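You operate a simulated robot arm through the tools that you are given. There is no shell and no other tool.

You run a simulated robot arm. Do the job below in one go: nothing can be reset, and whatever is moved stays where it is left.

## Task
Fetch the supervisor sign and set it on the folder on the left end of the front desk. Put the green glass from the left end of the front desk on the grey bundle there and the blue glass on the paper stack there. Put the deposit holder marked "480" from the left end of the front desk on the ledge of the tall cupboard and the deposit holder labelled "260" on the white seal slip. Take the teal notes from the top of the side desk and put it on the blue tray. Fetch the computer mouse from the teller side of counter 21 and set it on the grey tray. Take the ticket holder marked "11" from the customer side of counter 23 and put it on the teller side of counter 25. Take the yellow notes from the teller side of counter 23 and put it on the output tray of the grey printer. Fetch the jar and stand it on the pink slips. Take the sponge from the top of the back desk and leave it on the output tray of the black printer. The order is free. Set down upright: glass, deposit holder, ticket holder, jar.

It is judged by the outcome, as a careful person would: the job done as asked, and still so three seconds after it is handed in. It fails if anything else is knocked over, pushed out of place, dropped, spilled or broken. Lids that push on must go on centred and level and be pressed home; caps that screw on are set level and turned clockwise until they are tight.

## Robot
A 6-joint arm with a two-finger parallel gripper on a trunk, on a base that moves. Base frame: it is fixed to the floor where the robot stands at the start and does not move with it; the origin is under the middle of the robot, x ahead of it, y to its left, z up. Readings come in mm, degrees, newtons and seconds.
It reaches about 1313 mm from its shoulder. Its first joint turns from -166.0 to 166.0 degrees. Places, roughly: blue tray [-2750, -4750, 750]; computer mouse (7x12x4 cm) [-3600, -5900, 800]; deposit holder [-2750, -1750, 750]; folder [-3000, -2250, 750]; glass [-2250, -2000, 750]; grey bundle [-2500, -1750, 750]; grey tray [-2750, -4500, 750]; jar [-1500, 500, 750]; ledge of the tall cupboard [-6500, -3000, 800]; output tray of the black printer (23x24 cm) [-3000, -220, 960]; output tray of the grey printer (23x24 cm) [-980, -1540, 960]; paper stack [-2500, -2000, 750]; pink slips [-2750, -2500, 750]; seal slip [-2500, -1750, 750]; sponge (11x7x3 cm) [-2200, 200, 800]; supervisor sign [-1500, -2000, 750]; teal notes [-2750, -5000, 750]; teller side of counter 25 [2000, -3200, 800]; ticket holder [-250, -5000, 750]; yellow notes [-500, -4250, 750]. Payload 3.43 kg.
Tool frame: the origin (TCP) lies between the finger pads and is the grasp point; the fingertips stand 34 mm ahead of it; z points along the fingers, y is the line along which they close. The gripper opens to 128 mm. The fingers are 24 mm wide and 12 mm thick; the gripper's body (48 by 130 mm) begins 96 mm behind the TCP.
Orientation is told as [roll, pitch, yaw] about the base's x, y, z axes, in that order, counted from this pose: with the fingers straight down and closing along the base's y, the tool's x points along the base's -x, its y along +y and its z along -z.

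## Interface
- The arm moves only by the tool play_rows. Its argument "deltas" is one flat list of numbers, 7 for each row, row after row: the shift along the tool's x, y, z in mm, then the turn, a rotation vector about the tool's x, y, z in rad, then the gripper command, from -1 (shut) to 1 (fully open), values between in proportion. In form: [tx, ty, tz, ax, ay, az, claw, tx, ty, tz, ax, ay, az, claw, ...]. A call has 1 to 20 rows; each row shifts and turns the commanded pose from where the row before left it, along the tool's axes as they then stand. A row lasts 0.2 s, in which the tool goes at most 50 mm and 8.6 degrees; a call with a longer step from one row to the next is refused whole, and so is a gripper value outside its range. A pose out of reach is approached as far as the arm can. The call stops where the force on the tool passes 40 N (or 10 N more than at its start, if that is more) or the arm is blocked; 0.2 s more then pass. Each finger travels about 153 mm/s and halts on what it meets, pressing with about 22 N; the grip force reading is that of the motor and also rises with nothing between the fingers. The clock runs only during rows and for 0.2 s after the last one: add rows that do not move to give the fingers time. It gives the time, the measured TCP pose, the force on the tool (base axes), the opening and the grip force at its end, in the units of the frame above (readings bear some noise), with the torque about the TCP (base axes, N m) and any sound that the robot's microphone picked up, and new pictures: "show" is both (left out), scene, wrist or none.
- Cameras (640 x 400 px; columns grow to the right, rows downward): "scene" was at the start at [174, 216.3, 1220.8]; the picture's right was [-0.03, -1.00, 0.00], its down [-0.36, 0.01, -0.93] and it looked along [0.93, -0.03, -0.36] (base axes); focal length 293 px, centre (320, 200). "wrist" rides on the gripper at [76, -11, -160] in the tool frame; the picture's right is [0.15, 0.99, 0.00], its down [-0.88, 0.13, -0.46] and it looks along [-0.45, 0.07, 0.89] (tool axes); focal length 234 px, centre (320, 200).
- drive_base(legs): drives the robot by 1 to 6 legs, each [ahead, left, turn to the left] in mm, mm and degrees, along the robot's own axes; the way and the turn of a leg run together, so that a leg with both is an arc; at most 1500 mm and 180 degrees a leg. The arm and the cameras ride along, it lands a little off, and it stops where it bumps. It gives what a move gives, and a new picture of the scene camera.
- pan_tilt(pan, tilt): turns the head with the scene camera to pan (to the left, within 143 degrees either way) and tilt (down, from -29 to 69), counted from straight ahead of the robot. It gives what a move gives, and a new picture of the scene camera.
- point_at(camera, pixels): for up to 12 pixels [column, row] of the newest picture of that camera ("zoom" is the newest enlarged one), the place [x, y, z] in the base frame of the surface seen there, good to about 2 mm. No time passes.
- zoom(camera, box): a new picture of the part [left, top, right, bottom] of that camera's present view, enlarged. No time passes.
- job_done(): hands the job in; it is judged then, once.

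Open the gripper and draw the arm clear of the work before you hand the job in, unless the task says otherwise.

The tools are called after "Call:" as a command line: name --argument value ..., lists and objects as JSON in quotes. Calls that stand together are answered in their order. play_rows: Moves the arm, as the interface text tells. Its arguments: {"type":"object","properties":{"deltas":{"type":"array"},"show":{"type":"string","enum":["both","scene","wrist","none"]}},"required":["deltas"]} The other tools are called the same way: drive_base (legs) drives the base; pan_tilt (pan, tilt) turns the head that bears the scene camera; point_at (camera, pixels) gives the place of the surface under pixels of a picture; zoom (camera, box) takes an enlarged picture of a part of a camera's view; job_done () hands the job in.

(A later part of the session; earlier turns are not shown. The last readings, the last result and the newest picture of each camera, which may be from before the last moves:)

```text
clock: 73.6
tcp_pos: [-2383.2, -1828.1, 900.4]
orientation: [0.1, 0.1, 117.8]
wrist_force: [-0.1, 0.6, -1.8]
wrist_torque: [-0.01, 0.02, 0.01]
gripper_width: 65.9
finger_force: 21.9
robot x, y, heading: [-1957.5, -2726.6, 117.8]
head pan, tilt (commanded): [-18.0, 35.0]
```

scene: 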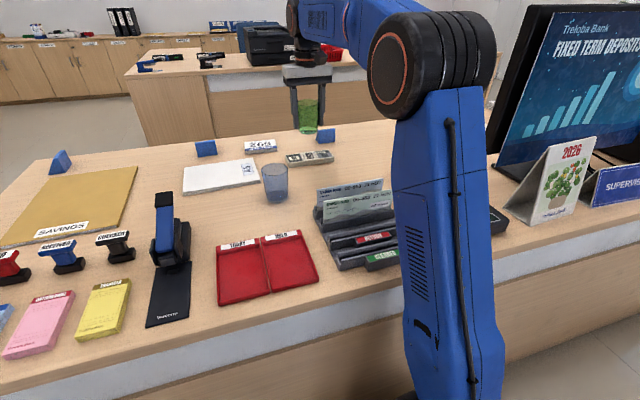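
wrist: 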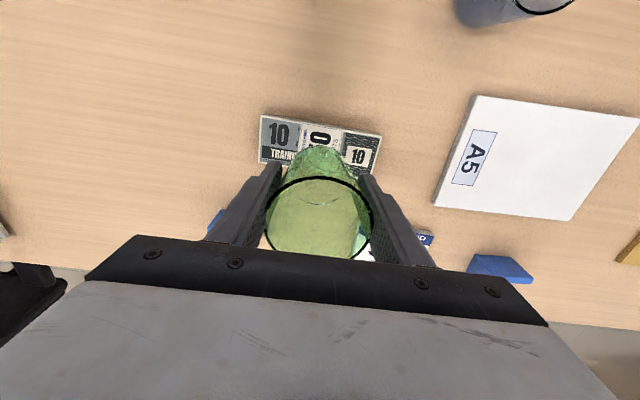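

The glass hangs above the bundle. I'll verify the bundle's corners with the wrist camera before lowering.

Call:
point_at --camera "wrist" --pixels '[[264, 119], [378, 137], [261, 158], [371, 170], [320, 133]]'

```text
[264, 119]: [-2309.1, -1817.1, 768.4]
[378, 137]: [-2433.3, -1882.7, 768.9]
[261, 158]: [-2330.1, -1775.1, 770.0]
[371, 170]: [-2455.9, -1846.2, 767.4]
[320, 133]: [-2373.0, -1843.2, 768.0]
```

The corner average (-2382,-1830) matches the tool position. I'll lower until the glass stands on the bundle, then open gently.

Call:
play_rows --deltas '[1, -1, 40, 0, 0, 0, -1, 0, 0, 30, 0, 0, 0, -1, 0, 0, 9, 0, 0, 0, -1, 0, 0, 2, 0, 0, 0, -1, 0, 0, 1, 0, 0, 0, -1, 0, 0, 0, 0, 0, 0, -1]' --show "scene"

```text
clock: 75.0
tcp_pos: [-2379.2, -1828.7, 817.2]
orientation: [0.0, 0.0, 117.8]
wrist_force: [0.0, -0.4, -2.9]
wrist_torque: [0.02, 0.02, -0.03]
gripper_width: 65.9
finger_force: 22.2
robot x, y, heading: [-1955.9, -2726.2, 117.9]
head pan, tilt (commanded): [-18.0, 35.0]
```

scene: 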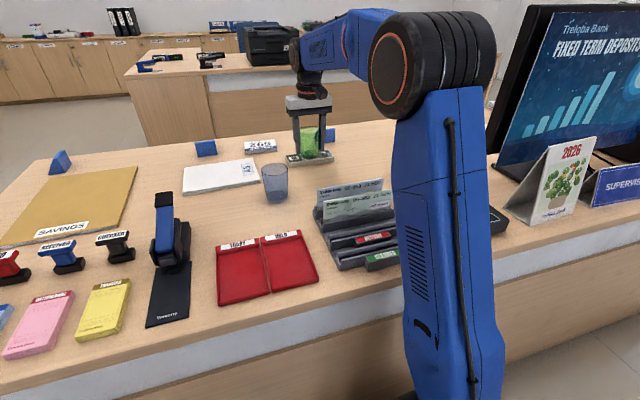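

The force still reads as hanging weight (-2.9 N), so no contact yet. I'll lower in 1 mm steps.

Call:
play_rows --deltas '[0, 0, 1, 0, 0, 0, -1, 0, 0, 1, 0, 0, 0, -1, 0, 0, 0, 0, 0, 0, -1]' --show "none"

Call:
zoom --camera "scene" --box '[276, 95, 340, 175]'

```text
clock: 75.8
tcp_pos: [-2379.6, -1827.2, 816.2]
orientation: [-0.1, -0.2, 117.9]
wrist_force: [-2.8, -0.9, 15.1]
wrist_torque: [0.02, -0.05, -0.07]
gripper_width: 65.8
finger_force: 22.1
robot x, y, heading: [-1953.3, -2725.6, 117.6]
head pan, tilt (commanded): [-18.0, 35.0]
```

```text
5.00 times, centred on (308, 135) of scene
```

zoom: 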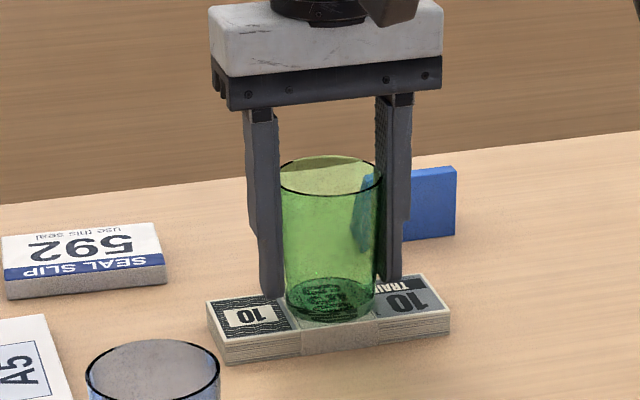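

Contact is confirmed (15 N) and the glass stands centred on the bundle. I'll relieve the pressure, open in steps and rise.

Call:
play_rows --deltas '[0, 0, -1, 0, 0, 0, -1, 0, 0, 0, 0, 0, 0, 0.12, 0, 0, 0, 0, 0, 0, 0.25, 0, 0, 0, 0, 0, 0, 0.5, 0, 0, 0, 0, 0, 0, 0.5, 0, 0, -30, 0, 0, 0, 0.5, 0, 0, -45, 0, 0, 0, 0.5, 0, 0, -45, 0, 0, 0, 0.5, 0, 0, -40, 0, 0, 0, 1]'

Call:
zoom --camera "scene" --box '[230, 90, 390, 190]'

```text
clock: 77.8
tcp_pos: [-2379.7, -1825.4, 976.2]
orientation: [0.0, 0.0, 117.9]
wrist_force: [-0.4, 0.1, -0.5]
wrist_torque: [0.02, -0.04, -0.01]
gripper_width: 128.1
finger_force: 0.0
robot x, y, heading: [-1956.4, -2726.2, 117.7]
head pan, tilt (commanded): [-18.0, 35.0]
```

scene: 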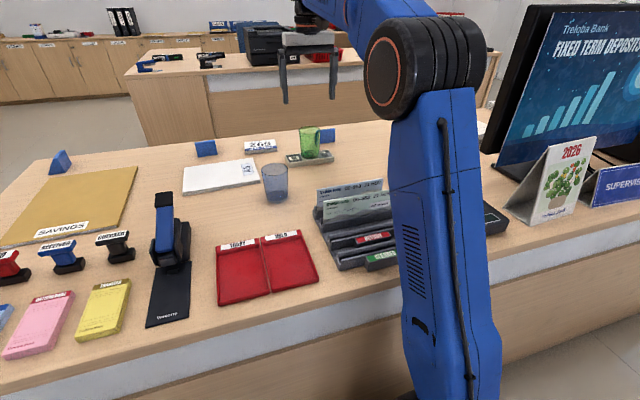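
wrist: 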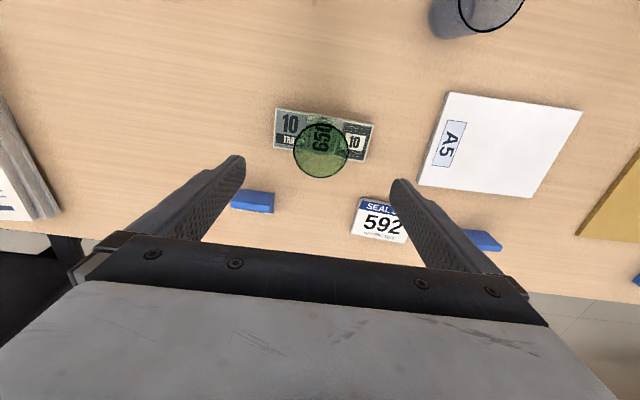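

```text
4.00 times, centred on (310, 140) of scene
```

zoom: 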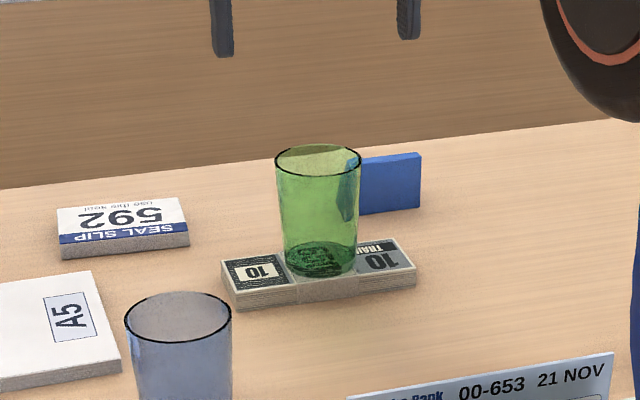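

The green glass stands centred on the bundle. Now I'll hover over the blue glass at roughly (-2426,-2058).

Call:
play_rows --deltas '[36.8, 29.8, 0, 0, 0, 0, 1, 36.8, 29.8, 0, 0, 0, 0, 1, 36.8, 29.8, 0, 0, 0, 0, 1, 36.8, 29.8, 0, 0, 0, 0, 1, 36.8, 29.8, 0, 0, 0, 0, 1, 0, 0, 0, 0, 0, 0, 1]' --show "wrist"

Call:
zoom --camera "scene" --box '[170, 140, 298, 220]'

```text
clock: 79.2
tcp_pos: [-2427.2, -2058.6, 975.6]
orientation: [0.0, -0.1, 117.8]
wrist_force: [0.2, 0.5, 0.5]
wrist_torque: [0.02, 0.03, 0.01]
gripper_width: 128.0
finger_force: 0.1
robot x, y, heading: [-1957.1, -2729.5, 118.0]
head pan, tilt (commanded): [-18.0, 35.0]
```

wrist: 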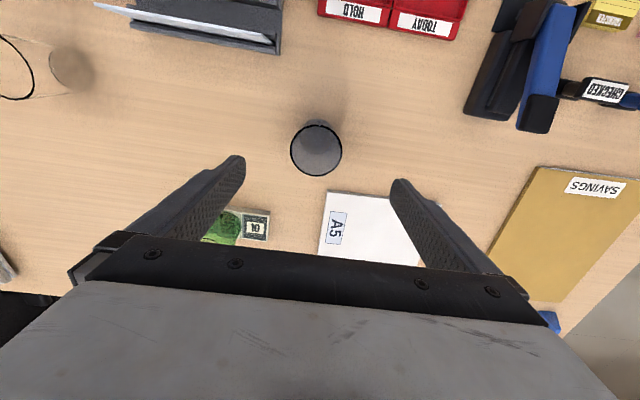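

```text
5.00 times, centred on (234, 180) of scene
```

zoom: 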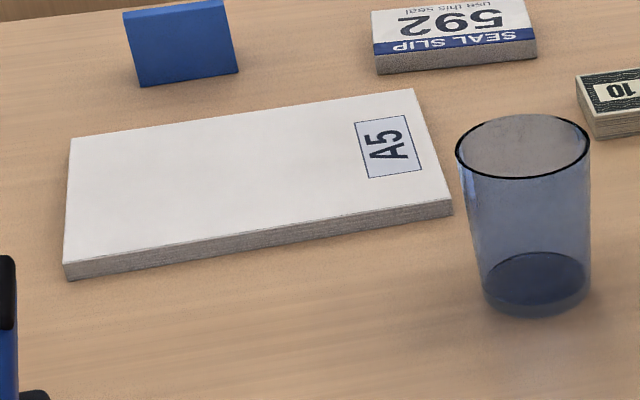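

The blue glass's rim is centred at (316,149) in the wrist view, nearly on axis. I'll measure the paper stack corners and the glass's surroundings before descending.

Call:
point_at --camera "zoom" --pixels '[[75, 143], [68, 255], [448, 195], [412, 95], [260, 170], [410, 205], [535, 300], [180, 45]]'

Call:
point_at --camera "wrist" --pixels '[[330, 195], [385, 198], [322, 252], [260, 140], [375, 150]]'

```text
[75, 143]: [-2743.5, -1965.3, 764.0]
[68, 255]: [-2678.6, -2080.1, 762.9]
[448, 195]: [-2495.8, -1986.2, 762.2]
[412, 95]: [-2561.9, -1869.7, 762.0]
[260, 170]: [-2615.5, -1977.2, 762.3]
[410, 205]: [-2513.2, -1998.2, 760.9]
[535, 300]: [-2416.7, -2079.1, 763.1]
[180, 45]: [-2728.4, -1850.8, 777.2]
```

```text
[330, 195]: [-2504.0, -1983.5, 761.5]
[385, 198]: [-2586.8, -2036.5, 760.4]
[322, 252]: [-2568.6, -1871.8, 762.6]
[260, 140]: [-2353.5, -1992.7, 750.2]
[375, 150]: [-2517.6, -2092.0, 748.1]
```

The paper stack centre is about (-2620,-1975), top z 762. I'll descend on the blue glass and grip it.

Call:
play_rows --deltas '[0, -4, 45, 0, 0, 0, 1, 0, 0, 45, 0, 0, 0, 1, 0, 0, 45, 0, 0, 0, 1, 0, 0, 43.6, 0, 0, 0, 1, 0, 0, 0, 0, 0, 0, 1, 0, 0, 0, 0, 0, 0, -1, 0, 0, 0, 0, 0, 0, -1, 0, 0, 0, 0, 0, 0, -1, 0, 0, 0, 0, 0, 0, -1]' --show "wrist"

```text
clock: 81.2
tcp_pos: [-2421.6, -2057.7, 796.7]
orientation: [0.0, -0.1, 117.8]
wrist_force: [0.4, 0.5, -0.7]
wrist_torque: [0.0, 0.02, 0.0]
gripper_width: 65.2
finger_force: 21.4
robot x, y, heading: [-1957.5, -2728.5, 117.6]
head pan, tilt (commanded): [-18.0, 35.0]
```

wrist: 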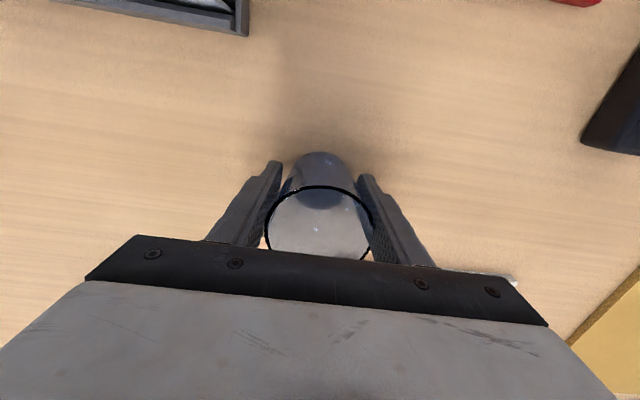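

Gripped at 65 mm. I'll lift, carry to the paper stack's centre, and lower close to its surface.

Call:
play_rows --deltas '[0, 0, -20, 0, 0, 0, -1, 0, 0, -30, 0, 0, 0, -1, 0, 0, -30, 0, 0, 0, -1, -33.2, 27.3, 0, 0, 0, 0, -1, -33.2, 27.3, 0, 0, 0, 0, -1, -33.2, 27.3, 0, 0, 0, 0, -1, -33.2, 27.3, 0, 0, 0, 0, -1, -33.2, 27.3, 0, 0, 0, 0, -1, 0, 0, 35, 0, 0, 0, -1, 0, 0, 25, 0, 0, 0, -1, 0, 0, 5, 0, 0, 0, -1, 0, 0, 2, 0, 0, 0, -1, 0, 0, 0, 0, 0, 0, -1]'

```text
clock: 84.0
tcp_pos: [-2619.1, -1975.9, 809.1]
orientation: [0.1, 0.0, 117.8]
wrist_force: [0.3, -0.3, -1.8]
wrist_torque: [0.01, 0.01, 0.02]
gripper_width: 65.3
finger_force: 22.1
robot x, y, heading: [-1952.3, -2728.0, 117.7]
head pan, tilt (commanded): [-18.0, 35.0]
```

scene: 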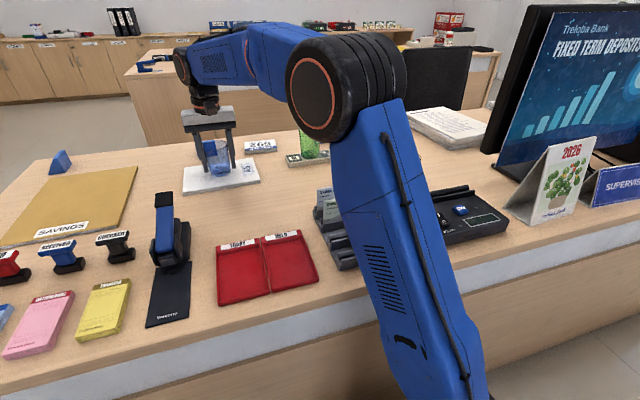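
wrist: 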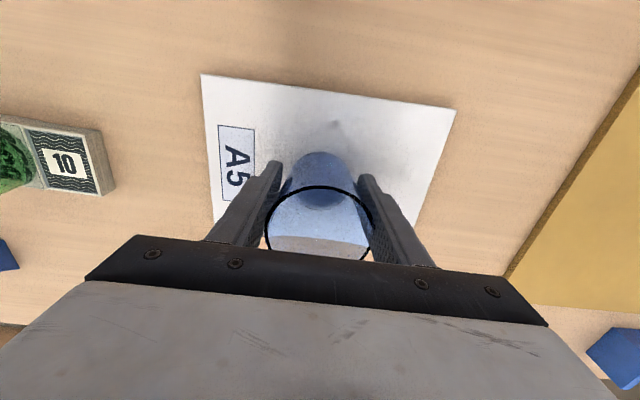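

Force still shows hanging weight. I'll lower in 1 mm steps until contact.

Call:
play_rows --deltas '[0, 0, 1, 0, 0, 0, -1, 0, 0, 0.7, 0, 0, 0, -1, 0, 0, 0, 0, 0, 0, -1]' --show "none"

```text
clock: 84.8
tcp_pos: [-2619.1, -1974.4, 808.6]
orientation: [0.0, 0.0, 117.8]
wrist_force: [-0.5, -0.1, -2.0]
wrist_torque: [0.0, 0.0, -0.02]
gripper_width: 65.4
finger_force: 22.2
robot x, y, heading: [-1956.6, -2730.2, 117.6]
head pan, tilt (commanded): [-18.0, 35.0]
```

Call:
play_rows --deltas '[0, 0, 1, 0, 0, 0, -1, 0, 0, 1, 0, 0, 0, -1, 0, 0, 0, 0, 0, 0, -1]' --show "none"

```text
clock: 85.6
tcp_pos: [-2618.6, -1975.1, 808.3]
orientation: [0.1, -0.1, 117.9]
wrist_force: [-0.5, 1.5, 10.8]
wrist_torque: [0.09, -0.11, 0.03]
gripper_width: 65.5
finger_force: 22.0
robot x, y, heading: [-1959.5, -2726.0, 117.5]
head pan, tilt (commanded): [-18.0, 35.0]
```

Contact (10.8 N). Opening in steps and rising.

Call:
play_rows --deltas '[0, 0, -1, 0, 0, 0, -1, 0, 0, 0, 0, 0, 0, 0.12, 0, 0, 0, 0, 0, 0, 0.25, 0, 0, 0, 0, 0, 0, 0.5, 0, 0, 0, 0, 0, 0, 0.5, 0, 0, -30, 0, 0, 0, 0.5, 0, 0, -45, 0, 0, 0, 0.5, 0, 0, -45, 0, 0, 0, 0.5, 0, 0, -45, 0, 0, 0, 1, 0, 0, -30, 0, 0, 0, 1]'

Call:
zoom --camera "scene" --box '[150, 90, 350, 215]'

```text
clock: 87.8
tcp_pos: [-2623.0, -1973.2, 1003.4]
orientation: [0.0, 0.1, 117.7]
wrist_force: [0.4, -0.1, 0.5]
wrist_torque: [0.05, 0.04, 0.02]
gripper_width: 128.1
finger_force: 0.1
robot x, y, heading: [-1954.9, -2727.3, 117.8]
head pan, tilt (commanded): [-18.0, 35.0]
```

scene: 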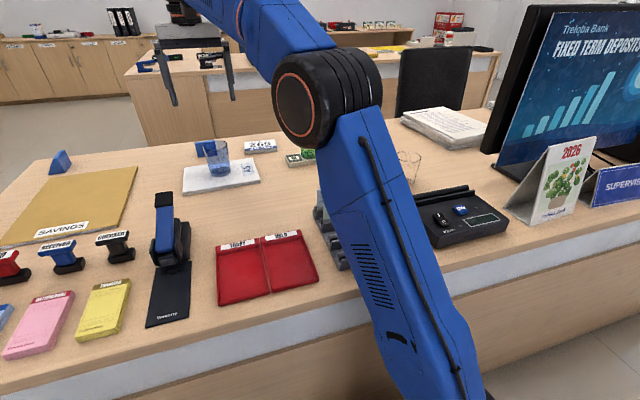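
wrist: 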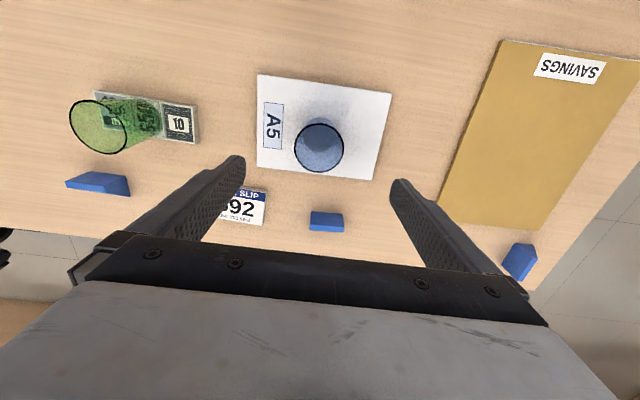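

```text
3.20 times, centred on (250, 152) of scene
```

zoom: 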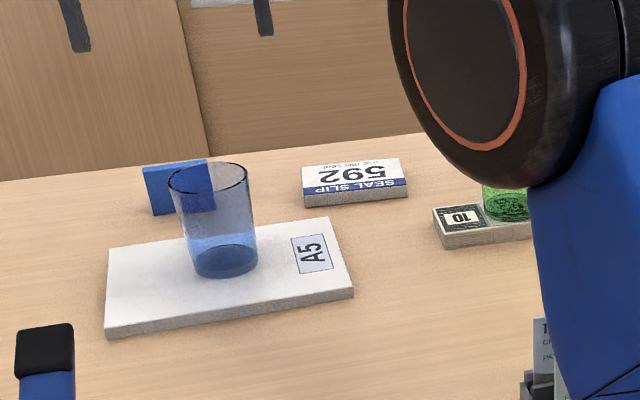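

Both glasses are placed. Next is the supervisor sign; its edge is visible at (610,187), so I'll pan right to measure it and the monitor next to it.

Call:
pan_tilt --pan -45 --tilt 30

Call:
zoom --camera "scene" --box '[360, 120, 520, 220]'

```text
clock: 88.7
tcp_pos: [-2621.6, -1973.7, 1004.0]
orientation: [0.0, -0.1, 117.8]
wrist_force: [0.0, -1.1, -0.6]
wrist_torque: [0.02, -0.03, 0.02]
gripper_width: 128.0
finger_force: 0.0
robot x, y, heading: [-1958.1, -2730.2, 118.1]
head pan, tilt (commanded): [-45.0, 30.0]
```

scene: 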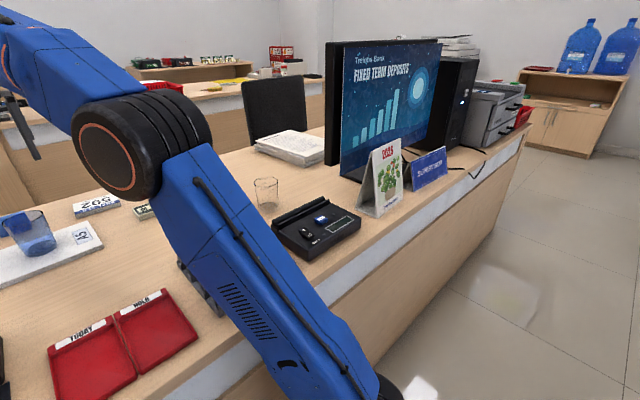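

```text
4.00 times, centred on (440, 170) of scene
```

zoom: 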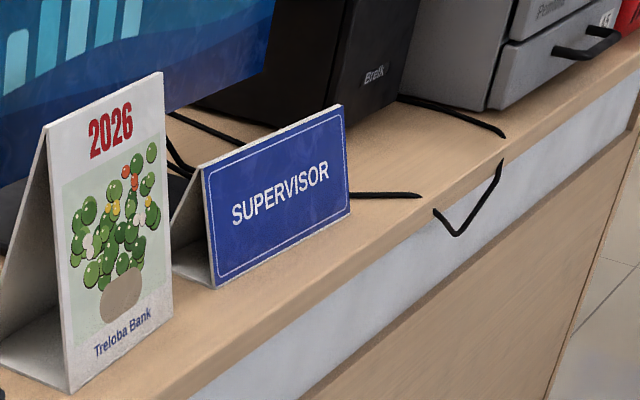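

Call:
point_at --camera "zoom" --pixels '[[205, 172], [340, 108], [215, 283], [346, 212], [175, 262], [280, 195], [160, 75], [50, 130], [72, 388], [172, 320], [260, 70], [300, 90]]'

Call:
point_at --camera "scene" --pixels '[[345, 45], [440, 45], [342, 172], [428, 140], [470, 60], [455, 150], [400, 90], [330, 165]]'

```text
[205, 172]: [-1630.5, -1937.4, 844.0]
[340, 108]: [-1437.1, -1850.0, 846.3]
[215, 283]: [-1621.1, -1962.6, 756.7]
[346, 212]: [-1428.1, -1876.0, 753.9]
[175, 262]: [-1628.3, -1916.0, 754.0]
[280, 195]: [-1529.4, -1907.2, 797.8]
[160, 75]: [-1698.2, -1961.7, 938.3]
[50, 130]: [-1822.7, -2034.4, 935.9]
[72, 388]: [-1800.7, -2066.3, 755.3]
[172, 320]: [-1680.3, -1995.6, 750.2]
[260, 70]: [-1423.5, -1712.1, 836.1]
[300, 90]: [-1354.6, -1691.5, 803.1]
```

```text
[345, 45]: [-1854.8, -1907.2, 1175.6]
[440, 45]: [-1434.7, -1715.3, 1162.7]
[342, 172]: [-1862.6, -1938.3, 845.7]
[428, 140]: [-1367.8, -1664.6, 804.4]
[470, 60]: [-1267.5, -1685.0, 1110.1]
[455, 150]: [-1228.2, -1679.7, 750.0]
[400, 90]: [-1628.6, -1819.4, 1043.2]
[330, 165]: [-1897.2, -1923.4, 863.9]
```

The sign's ridge runs from (-1630,-1937,845) to (-1437,-1850,846), and the monitor face is 107 mm behind it. I'll turn the gripper -93.5° so it closes across the ridge, and swing along the robot side of the desk clear of the monitor and calendar.

Call:
play_rows --deltas '[30.7, -35.7, -5, 0, 0, 0.1484, 0.4, 25.1, -39.9, -5, 0, 0, 0.1484, 0.4, 18.9, -43.1, -5, 0, 0, 0.1484, 0.4, 12.3, -45.5, -5, 0, 0, 0.1484, 0.4, 5.5, -46.8, -5, 0, 0, 0.1484, 0.4, -1.5, -47.1, -5, 0, 0, 0.1484, 0.4, -8.4, -46.3, -5, 0, 0, 0.1484, 0.4, -15.2, -44.6, -5, 0, 0, 0.1484, 0.4, -21.6, -41.9, -5, 0, 0, 0.1484, 0.4, -27.6, -38.2, -5, 0, 0, 0.1484, 0.4, -32.9, -33.7, -5, 0, 0, 0.1484, 0.4, -37.5, -28.5, -5, 0, 0, 0, 0.4, -37.5, -28.5, -5, 0, 0, 0, 0.4, -37.5, -28.5, -5, 0, 0, 0, 0.4]'

```text
clock: 91.7
tcp_pos: [-1977.5, -2119.1, 1068.3]
orientation: [0.1, 0.0, 24.3]
wrist_force: [0.2, 0.2, -0.3]
wrist_torque: [-0.01, 0.03, -0.01]
gripper_width: 89.7
finger_force: 0.0
robot x, y, heading: [-1956.1, -2729.4, 117.5]
head pan, tilt (commanded): [-45.0, 30.0]
```

scene: 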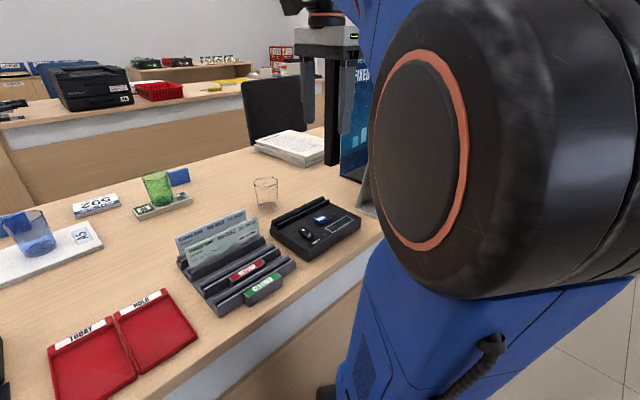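
wrist: 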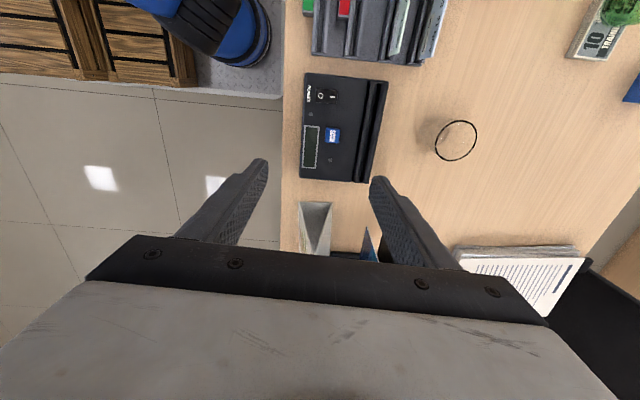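

Turned to yaw 24.3. Now I'll slide to a point 140 mm in front of the sign.

Call:
play_rows --deltas '[-45.2, -10.7, 2.6, 0, 0, 0, 0.4, -45.2, -10.7, 2.6, 0, 0, 0, 0.4, -45.2, -10.7, 2.6, 0, 0, 0, 0.4, -45.2, -10.7, 2.6, 0, 0, 0, 0.4, -45.2, -10.7, 2.6, 0, 0, 0, 0.4, -45.2, -10.7, 2.6, 0, 0, 0, 0.4, -45.2, -10.7, 2.6, 0, 0, 0, 0.4, -45.2, -10.7, 2.6, 0, 0, 0, 0.4, -45.2, -10.7, 2.6, 0, 0, 0, 0.4, -45.2, -10.7, 2.6, 0, 0, 0, 0.4, -45.2, -10.7, 2.6, 0, 0, 0, 0.4]'

```text
clock: 94.1
tcp_pos: [-1474.5, -2027.5, 1045.9]
orientation: [0.2, -0.1, 24.4]
wrist_force: [-0.6, -1.0, 0.1]
wrist_torque: [0.03, -0.06, 0.0]
gripper_width: 89.7
finger_force: 0.0
robot x, y, heading: [-1955.2, -2725.5, 117.8]
head pan, tilt (commanded): [-45.0, 30.0]
```

scene: 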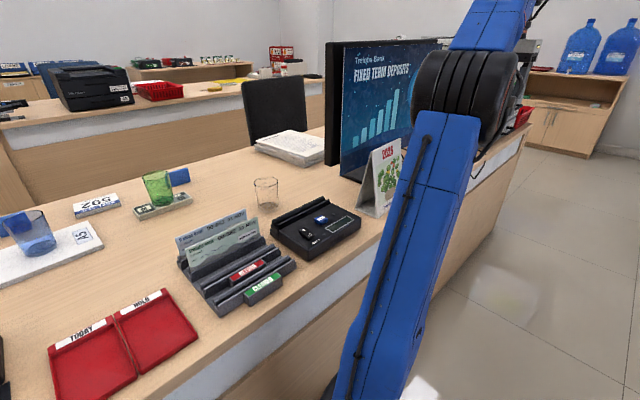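
wrist: 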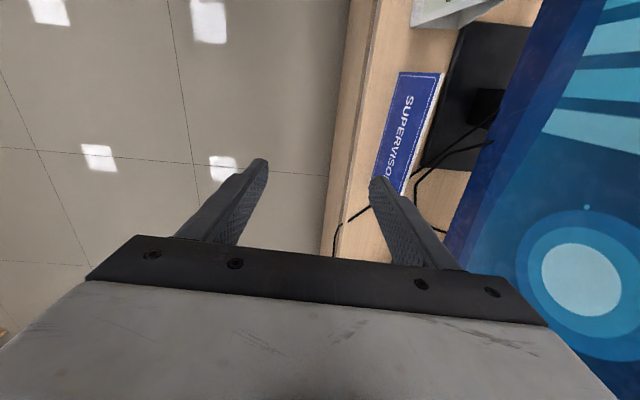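

The sign is visible at (410,140) in the wrist view. I'll read its ridge and base points from this closer view.

Call:
zoom --camera "wrist" --box '[340, 40, 500, 140]'

Call:
point_at --camera "wrist" --pixels '[[438, 76], [400, 76], [424, 130], [385, 150], [410, 185], [436, 76], [405, 120], [530, 90], [470, 220]]'

```text
4.00 times, centred on (420, 90) of wrist
```

zoom: 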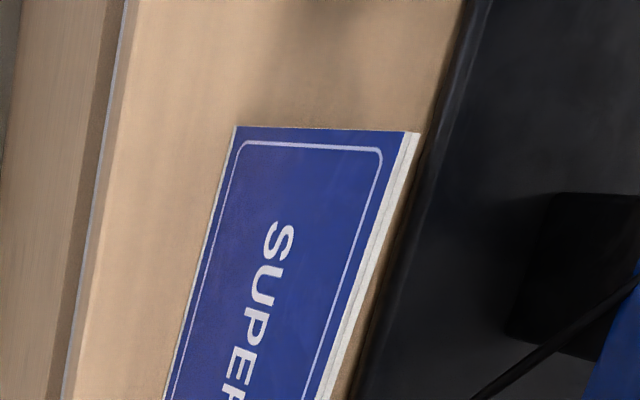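

```text
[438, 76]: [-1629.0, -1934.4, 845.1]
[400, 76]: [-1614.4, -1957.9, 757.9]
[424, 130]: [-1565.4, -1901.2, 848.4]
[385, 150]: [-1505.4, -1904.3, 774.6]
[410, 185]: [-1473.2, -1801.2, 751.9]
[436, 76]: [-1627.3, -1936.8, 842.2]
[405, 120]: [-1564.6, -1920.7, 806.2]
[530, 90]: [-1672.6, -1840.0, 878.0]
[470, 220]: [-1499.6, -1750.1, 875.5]
```

The ridge midpoint is about (-1533.5,-1893). I'll descend to z≈900 in front of the desk edge side, then move in over the ridge and check clearance before lowering.

Call:
play_rows --deltas '[0, 0, 40, 0, 0, 0, 0.4, 0, 0, 40, 0, 0, 0, 0.4, 0, 0, 40, 0, 0, 0, 0.4, 0, 0, 25, 0, 0, 0, 0.4, 0, 30, 0, 0, 0, 0, 0.4, 0, 30, 0, 0, 0, 0, 0.4, -1, 30, 0, 0, 0, 0, 0.4, 0, 20, 0, 0, 0, 0, 0.4]'

Call:
pan_tilt --pan -55 --tilt 20

```text
clock: 95.9
tcp_pos: [-1518.6, -1925.3, 900.4]
orientation: [0.1, 0.0, 24.3]
wrist_force: [-0.3, -0.1, 0.5]
wrist_torque: [0.02, -0.01, 0.0]
gripper_width: 89.6
finger_force: 0.0
robot x, y, heading: [-1955.4, -2730.1, 117.6]
head pan, tilt (commanded): [-45.0, 30.0]
```

scene: 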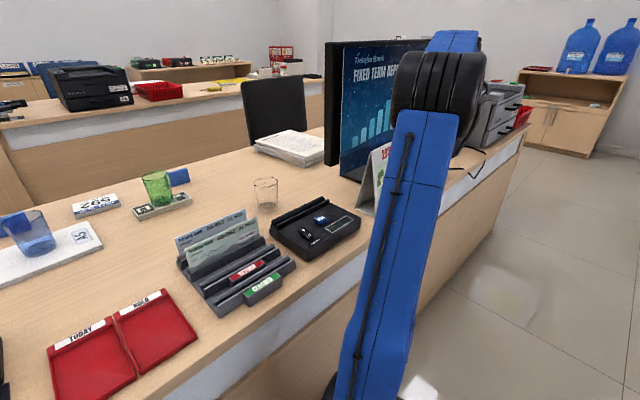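
wrist: 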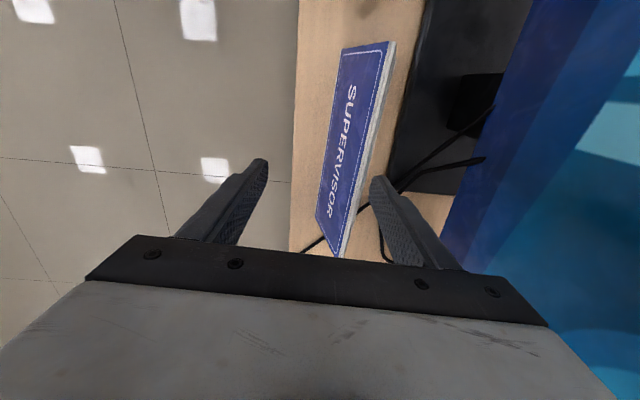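

```text
clock: 96.6
tcp_pos: [-1518.9, -1924.8, 899.6]
orientation: [0.1, 0.0, 24.4]
wrist_force: [0.1, 0.0, 0.1]
wrist_torque: [-0.02, -0.01, 0.02]
gripper_width: 89.6
finger_force: 0.0
robot x, y, heading: [-1956.7, -2723.9, 118.1]
head pan, tilt (commanded): [-55.0, 20.0]
```

scene: 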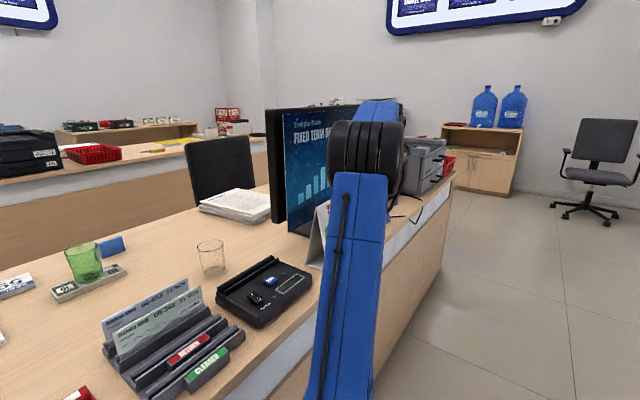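

The sign's ridge runs from (391,45) to (342,250) in the wrist view. I'll measure its direction precisely with points.

Call:
point_at --camera "wrist" --pixels '[[391, 48], [378, 95], [366, 150], [352, 205], [343, 243], [330, 150], [480, 150], [430, 60], [318, 215], [343, 60]]'

Call:
zoom --camera "wrist" --box '[280, 20, 520, 270]'

```text
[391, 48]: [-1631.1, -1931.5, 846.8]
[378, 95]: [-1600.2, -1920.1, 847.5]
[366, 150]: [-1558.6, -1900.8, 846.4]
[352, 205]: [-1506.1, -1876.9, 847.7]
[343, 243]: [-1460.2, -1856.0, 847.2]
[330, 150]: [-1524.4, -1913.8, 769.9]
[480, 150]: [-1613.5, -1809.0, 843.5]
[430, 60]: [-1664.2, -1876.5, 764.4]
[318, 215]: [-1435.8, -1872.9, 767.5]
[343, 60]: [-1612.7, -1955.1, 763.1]
```

```text
1.60 times, centred on (400, 145) of wrist
```

zoom: 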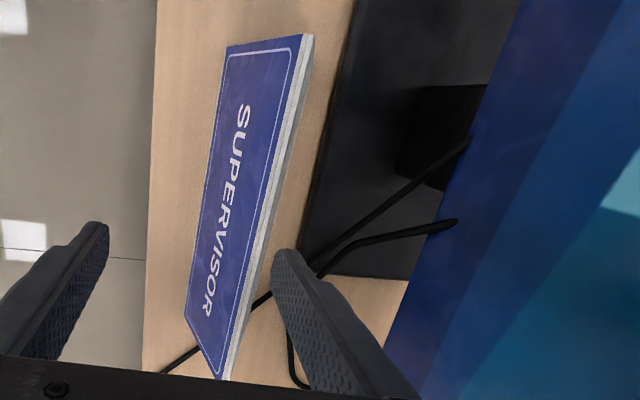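

The ridge direction (≈24°) matches the tool yaw. Before going in, I'll check where the monitor cable lies relative to the rear finger.

Call:
point_at --camera "wrist" --pixels '[[430, 168], [445, 170], [486, 108], [470, 115], [478, 158], [385, 245], [312, 243], [455, 130], [415, 150]]'

```text
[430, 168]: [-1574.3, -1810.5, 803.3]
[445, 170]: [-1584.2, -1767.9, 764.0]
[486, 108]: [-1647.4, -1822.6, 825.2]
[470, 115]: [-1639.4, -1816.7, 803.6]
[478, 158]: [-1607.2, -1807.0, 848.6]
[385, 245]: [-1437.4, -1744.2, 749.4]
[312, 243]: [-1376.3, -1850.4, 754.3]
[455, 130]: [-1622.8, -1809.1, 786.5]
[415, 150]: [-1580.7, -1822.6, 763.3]
```

The cable runs near (-1574,-1810,803), beyond the rear finger's path if I narrow the opening to 70 mm. I'll move over the ridge, descend to z≈815 and close.

Call:
play_rows --deltas '[4, 19, 0, 0, 0, 0, 0.1, 4, 19.4, 0, 0, 0, 0, 0.1, 0, 0, 0, 0, 0, 0, 0.1, 0, 0, 30, 0, 0, 0, 0.1, 0, 0, 30, 0, 0, 0, 0.1, 0, 0, 15, 0, 0, 0, 0.1, 0, 0, 11, 0, 0, 0, 0.1, 0, 0, 0, 0, 0, 0, 0.1]'

```text
clock: 98.4
tcp_pos: [-1543.2, -1892.5, 813.7]
orientation: [0.2, 0.0, 24.3]
wrist_force: [-1.1, 0.3, 0.3]
wrist_torque: [0.03, 0.02, -0.01]
gripper_width: 70.6
finger_force: 0.0
robot x, y, heading: [-1955.7, -2726.7, 117.6]
head pan, tilt (commanded): [-55.0, 20.0]
```

scene: 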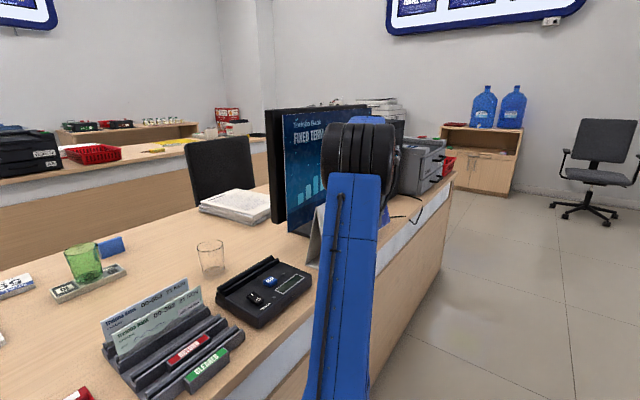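
wrist: 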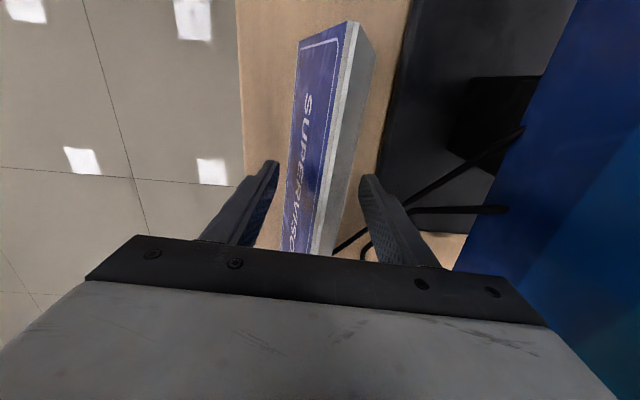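

The sign sits between the fingers with clearance from the monitor. Closing now.

Call:
play_rows --deltas '[0, 0, 0, 0, 0, 0, -0.2, 0, 0, 0, 0, 0, 0, -1, 0, 0, 0, 0, 0, 0, -1, 0, 0, 0, 0, 0, 0, -1]' --show "wrist"

```text
clock: 99.4
tcp_pos: [-1543.9, -1892.7, 812.8]
orientation: [0.1, 0.0, 24.4]
wrist_force: [0.2, -0.8, -0.9]
wrist_torque: [0.02, -0.01, -0.03]
gripper_width: 45.8
finger_force: 22.1
robot x, y, heading: [-1956.0, -2725.2, 117.7]
head pan, tilt (commanded): [-55.0, 20.0]
```

wrist: 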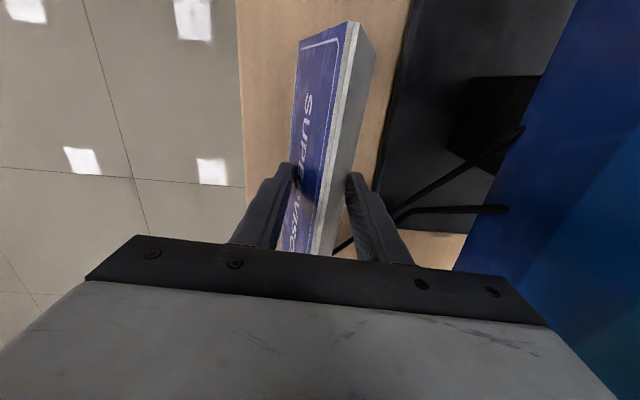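

Gripped at 46 mm. I'll lift slowly by 25 mm and check that the sign comes along.

Call:
play_rows --deltas '[0, 0, -5, 0, 0, 0, -1, 0, 0, -8, 0, 0, 0, -1, 0, 0, -12, 0, 0, 0, -1, 0, 0, 0, 0, 0, 0, -1]' --show "wrist"

Call:
point_at --camera "wrist" --pixels '[[350, 30], [345, 70], [338, 120], [330, 160], [320, 30]]'

```text
clock: 100.4
tcp_pos: [-1542.7, -1892.2, 838.5]
orientation: [0.0, 0.0, 24.3]
wrist_force: [-0.1, -0.1, -0.5]
wrist_torque: [0.01, 0.03, 0.02]
gripper_width: 46.2
finger_force: 22.0
robot x, y, heading: [-1954.7, -2730.3, 117.9]
head pan, tilt (commanded): [-55.0, 20.0]
```

wrist: 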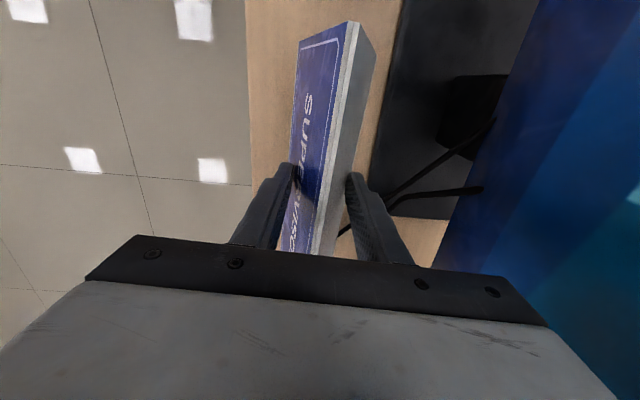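

```text
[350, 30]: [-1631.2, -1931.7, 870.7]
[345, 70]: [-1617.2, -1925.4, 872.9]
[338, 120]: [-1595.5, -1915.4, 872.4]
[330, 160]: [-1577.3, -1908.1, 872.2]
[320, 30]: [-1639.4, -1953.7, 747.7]
```

The sign rose with the gripper (ridge now at 872). I'll draw it away from the monitor and raise it, then look at the folder.

Call:
play_rows --deltas '[0, -30, -8, 0, 0, 0, -1, 0, -35, -10, 0, 0, 0, -1, 0, -40, -15, 0, 0, 0, -1, 0, -40, -20, 0, 0, 0, -1, 0, 0, -45, 0, 0, 0, -1, 0, 0, -45, 0, 0, 0, -1, 0, 0, -45, 0, 0, 0, -1, 0, 0, -45, 0, 0, 0, -1]' --show "wrist"

Call:
pan_tilt --pan 20 --tilt 35

Call:
zoom --camera "scene" --box '[160, 80, 480, 280]'

```text
clock: 102.2
tcp_pos: [-1480.8, -2018.0, 1069.6]
orientation: [0.2, 0.0, 24.3]
wrist_force: [-0.6, -0.2, -0.2]
wrist_torque: [0.0, 0.03, 0.0]
gripper_width: 45.9
finger_force: 21.9
robot x, y, heading: [-1953.3, -2727.8, 117.9]
head pan, tilt (commanded): [-55.0, 20.0]
```

wrist: 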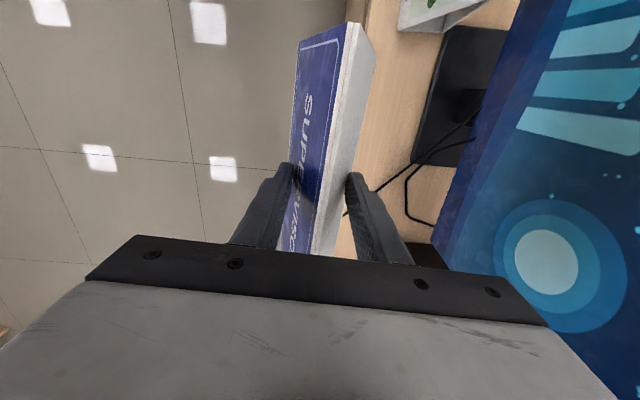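

```text
clock: 103.7
tcp_pos: [-1481.0, -2018.0, 1069.9]
orientation: [0.1, 0.0, 24.3]
wrist_force: [-0.2, -0.1, -1.2]
wrist_torque: [0.0, 0.02, -0.02]
gripper_width: 45.9
finger_force: 21.6
robot x, y, heading: [-1959.4, -2727.3, 118.0]
head pan, tilt (commanded): [20.0, 35.0]
```

scene: 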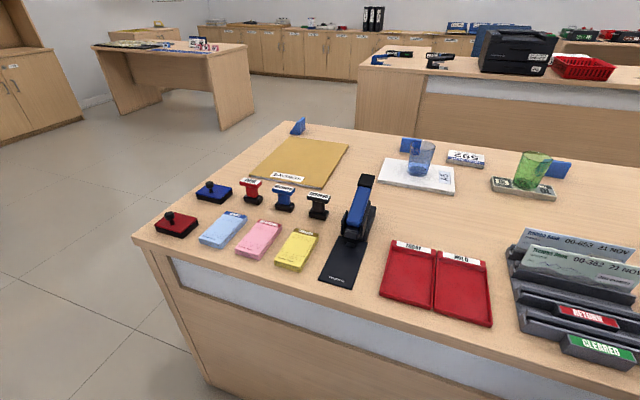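

```text
2.00 times, centred on (320, 180) of scene
```

zoom: 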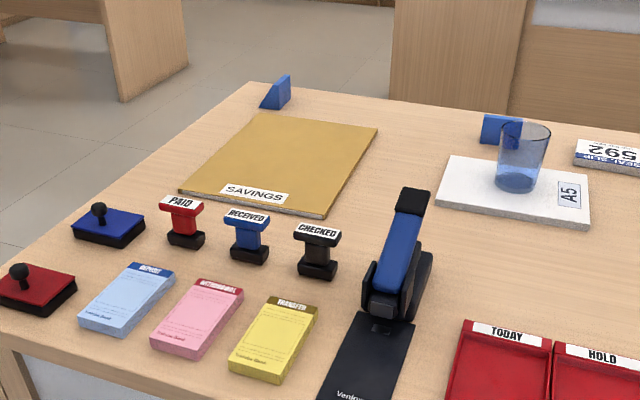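

Call:
point_at --camera "zoom" --pixels '[[184, 188], [254, 117], [374, 129], [320, 209], [280, 160], [255, 195], [243, 287], [212, 350], [157, 335], [195, 283], [280, 85], [410, 205]]'

```text
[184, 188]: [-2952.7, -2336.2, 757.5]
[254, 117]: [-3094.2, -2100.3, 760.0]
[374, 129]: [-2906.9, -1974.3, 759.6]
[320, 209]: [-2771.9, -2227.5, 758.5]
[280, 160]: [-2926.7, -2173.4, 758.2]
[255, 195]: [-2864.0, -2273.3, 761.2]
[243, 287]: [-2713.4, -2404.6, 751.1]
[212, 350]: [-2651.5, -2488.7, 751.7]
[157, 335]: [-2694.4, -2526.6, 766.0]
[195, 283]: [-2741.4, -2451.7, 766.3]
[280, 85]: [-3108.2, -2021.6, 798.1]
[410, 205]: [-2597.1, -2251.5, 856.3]
```

Folder corners give its centre at (-2931,-2160), long axis at about 121°, top z≈759. I'll swing the sign back from the monitor, then across, turning it along the folder's long axis.

Call:
play_rows --deltas '[45.7, -7.9, -1, 0, 0, 0, -1, 45.7, -7.9, -1, 0, 0, 0, -1, 45.7, -7.9, -1, 0, 0, 0, -1, 45.7, -7.9, -1, 0, 0, 0, -1, 45.7, -7.9, -1, 0, 0, 0, -1, 45.7, -7.9, -1, 0, 0, 0, -1, 45.7, -7.9, -1, 0, 0, 0, -1, 35.6, 22.5, 0, 0, 0, -0.1404, -1, 32.1, 27.2, 0, 0, 0, -0.1404, -1, 28.0, 31.5, 0, 0, 0, -0.1404, -1, 23.3, 35.1, 0, 0, 0, -0.1404, -1, 18.1, 38.0, 0, 0, 0, -0.1404, -1, 12.7, 40.2, 0, 0, 0, -0.1404, -1, 6.9, 41.5, 0, 0, 0, -0.1404, -1, 1.0, 42.1, 0, 0, 0, -0.1404, -1, -4.8, 41.8, 0, 0, 0, -0.1404, -1, -10.7, 40.7, 0, 0, 0, -0.1404, -1, -16.2, 38.9, 0, 0, 0, -0.1404, -1, -21.5, 36.2, 0, 0, 0, -0.1404, -1]'

```text
clock: 107.7
tcp_pos: [-2251.7, -2135.6, 1075.7]
orientation: [0.0, -0.1, 120.8]
wrist_force: [-0.6, -0.5, -1.1]
wrist_torque: [0.0, 0.03, 0.02]
gripper_width: 45.8
finger_force: 22.0
robot x, y, heading: [-1952.0, -2725.6, 117.6]
head pan, tilt (commanded): [20.0, 35.0]
```

scene: 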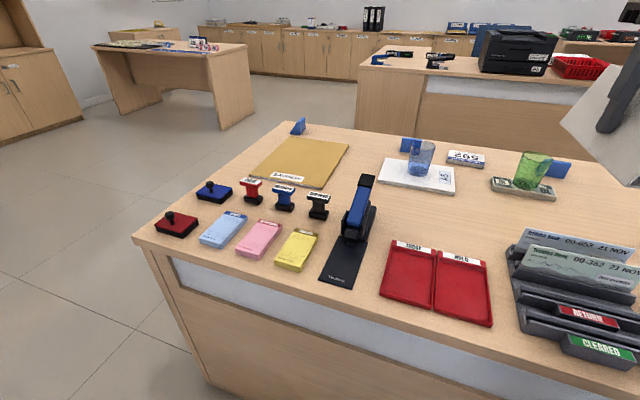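
wrist: 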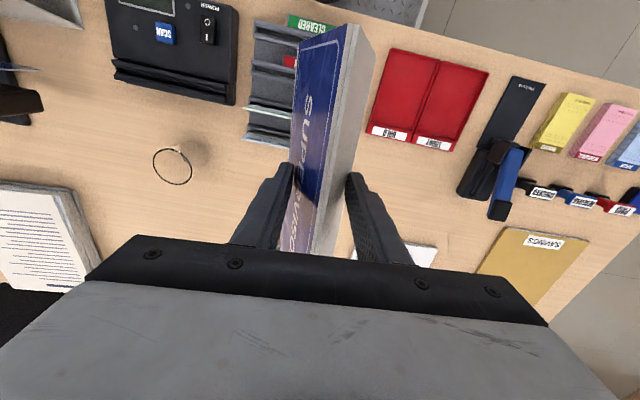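

Halfway there with the sign held steady. Next I'll carry it above the folder's centre.

Call:
play_rows --deltas '[-21.1, 39.7, 0, 0, 0, 0, -1, -21.1, 39.7, 0, 0, 0, 0, -1, -21.1, 39.7, 0, 0, 0, 0, -1, -21.1, 39.7, 0, 0, 0, 0, -1, -21.1, 39.7, 0, 0, 0, 0, -1, -21.1, 39.7, 0, 0, 0, 0, -1, -21.1, 39.7, 0, 0, 0, 0, -1, -21.1, 39.7, 0, 0, 0, 0, -1, -21.1, 39.7, 0, 0, 0, 0, -1, -21.1, 39.7, 0, 0, 0, 0, -1, -21.1, 39.7, 0, 0, 0, 0, -1, -21.1, 39.7, 0, 0, 0, 0, -1, -21.1, 39.7, 0, 0, 0, 0, -1, -21.1, 39.7, 0, 0, 0, 0, -1, -21.1, 39.7, 0, 0, 0, 0, -1, 0, 0, 40, 0, 0, 0, -1, 0, 0, 40, 0, 0, 0, -1]'

```text
clock: 111.3
tcp_pos: [-2828.3, -2199.0, 903.3]
orientation: [0.0, -0.1, 120.8]
wrist_force: [-0.7, 0.7, -1.9]
wrist_torque: [0.02, 0.01, -0.02]
gripper_width: 45.8
finger_force: 22.5
out of reach, approached as far as the arm can: row 10, 11, 12, 13, 14, 15
robot x, y, heading: [-1954.1, -2724.2, 117.8]
head pan, tilt (commanded): [20.0, 35.0]
```

scene: 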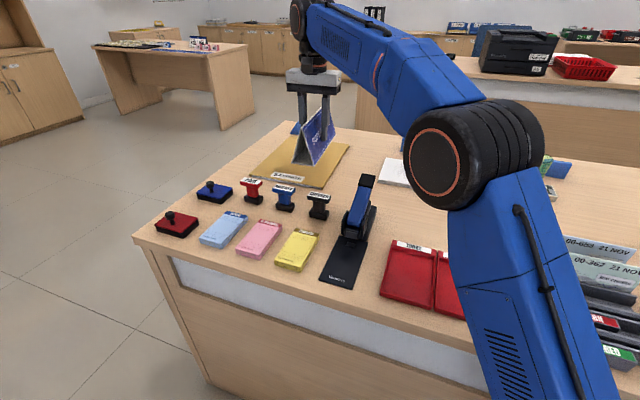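
wrist: 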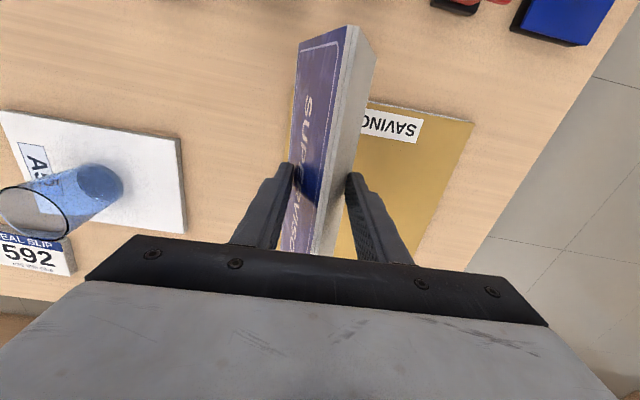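

At that height the arm hit its reach limit and stopped at (-2828,-2199,903); the lower height gives more reach. I'll move the remaining (-98,+30) mm at this height.

Call:
play_rows --deltas '[-19, 17.2, 0, 0, 0, 0, -1, -19, 17.2, 0, 0, 0, 0, -1, -19, 17.2, 0, 0, 0, 0, -1, -19, 17.2, 0, 0, 0, 0, -1, 0, 0, 0, 0, 0, 0, -1]'

```text
clock: 112.7
tcp_pos: [-2875.8, -2191.4, 923.9]
orientation: [1.5, -1.5, 120.9]
wrist_force: [-0.1, -0.5, -1.1]
wrist_torque: [0.01, -0.09, -0.01]
gripper_width: 46.0
finger_force: 22.3
out of reach, approached as far as the arm can: row 3, 4
robot x, y, heading: [-1952.5, -2735.5, 117.7]
head pan, tilt (commanded): [20.0, 35.0]
stopped in row 5: the arm was blocked; the commanded pose is now the measured one
```

scene: 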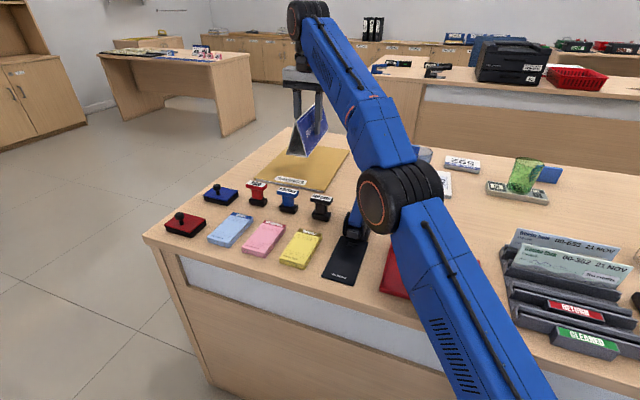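
wrist: 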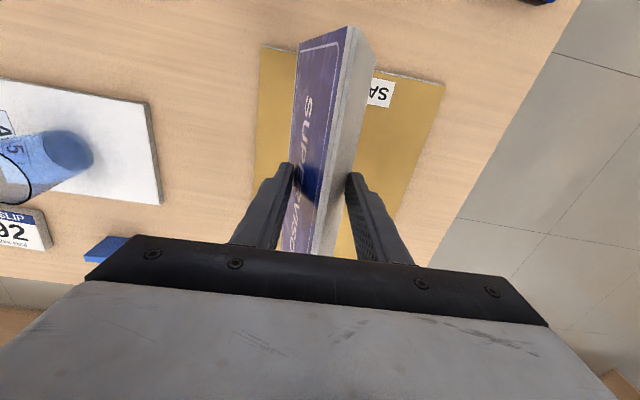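

The arm reports it was blocked, and the elbow at (400,190) is hanging low near the stapler. I'll look closely before backing out.

Call:
zoom --camera "scene" --box '[310, 150, 470, 290]'

Call:
point_at --camera "scene" --pixels '[[375, 240], [395, 238], [350, 225], [345, 270], [378, 195], [365, 165], [330, 275], [430, 220]]'

```text
2.86 times, centred on (390, 220) of scene
```

zoom: 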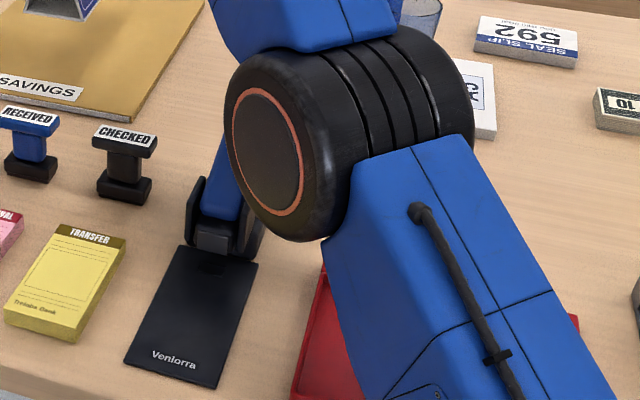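

```text
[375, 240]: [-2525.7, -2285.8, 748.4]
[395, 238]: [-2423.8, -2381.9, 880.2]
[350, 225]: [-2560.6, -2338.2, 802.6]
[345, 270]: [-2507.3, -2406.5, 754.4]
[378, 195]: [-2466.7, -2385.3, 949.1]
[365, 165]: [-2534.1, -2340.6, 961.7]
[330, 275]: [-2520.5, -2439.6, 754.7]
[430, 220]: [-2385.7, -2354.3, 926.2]
```

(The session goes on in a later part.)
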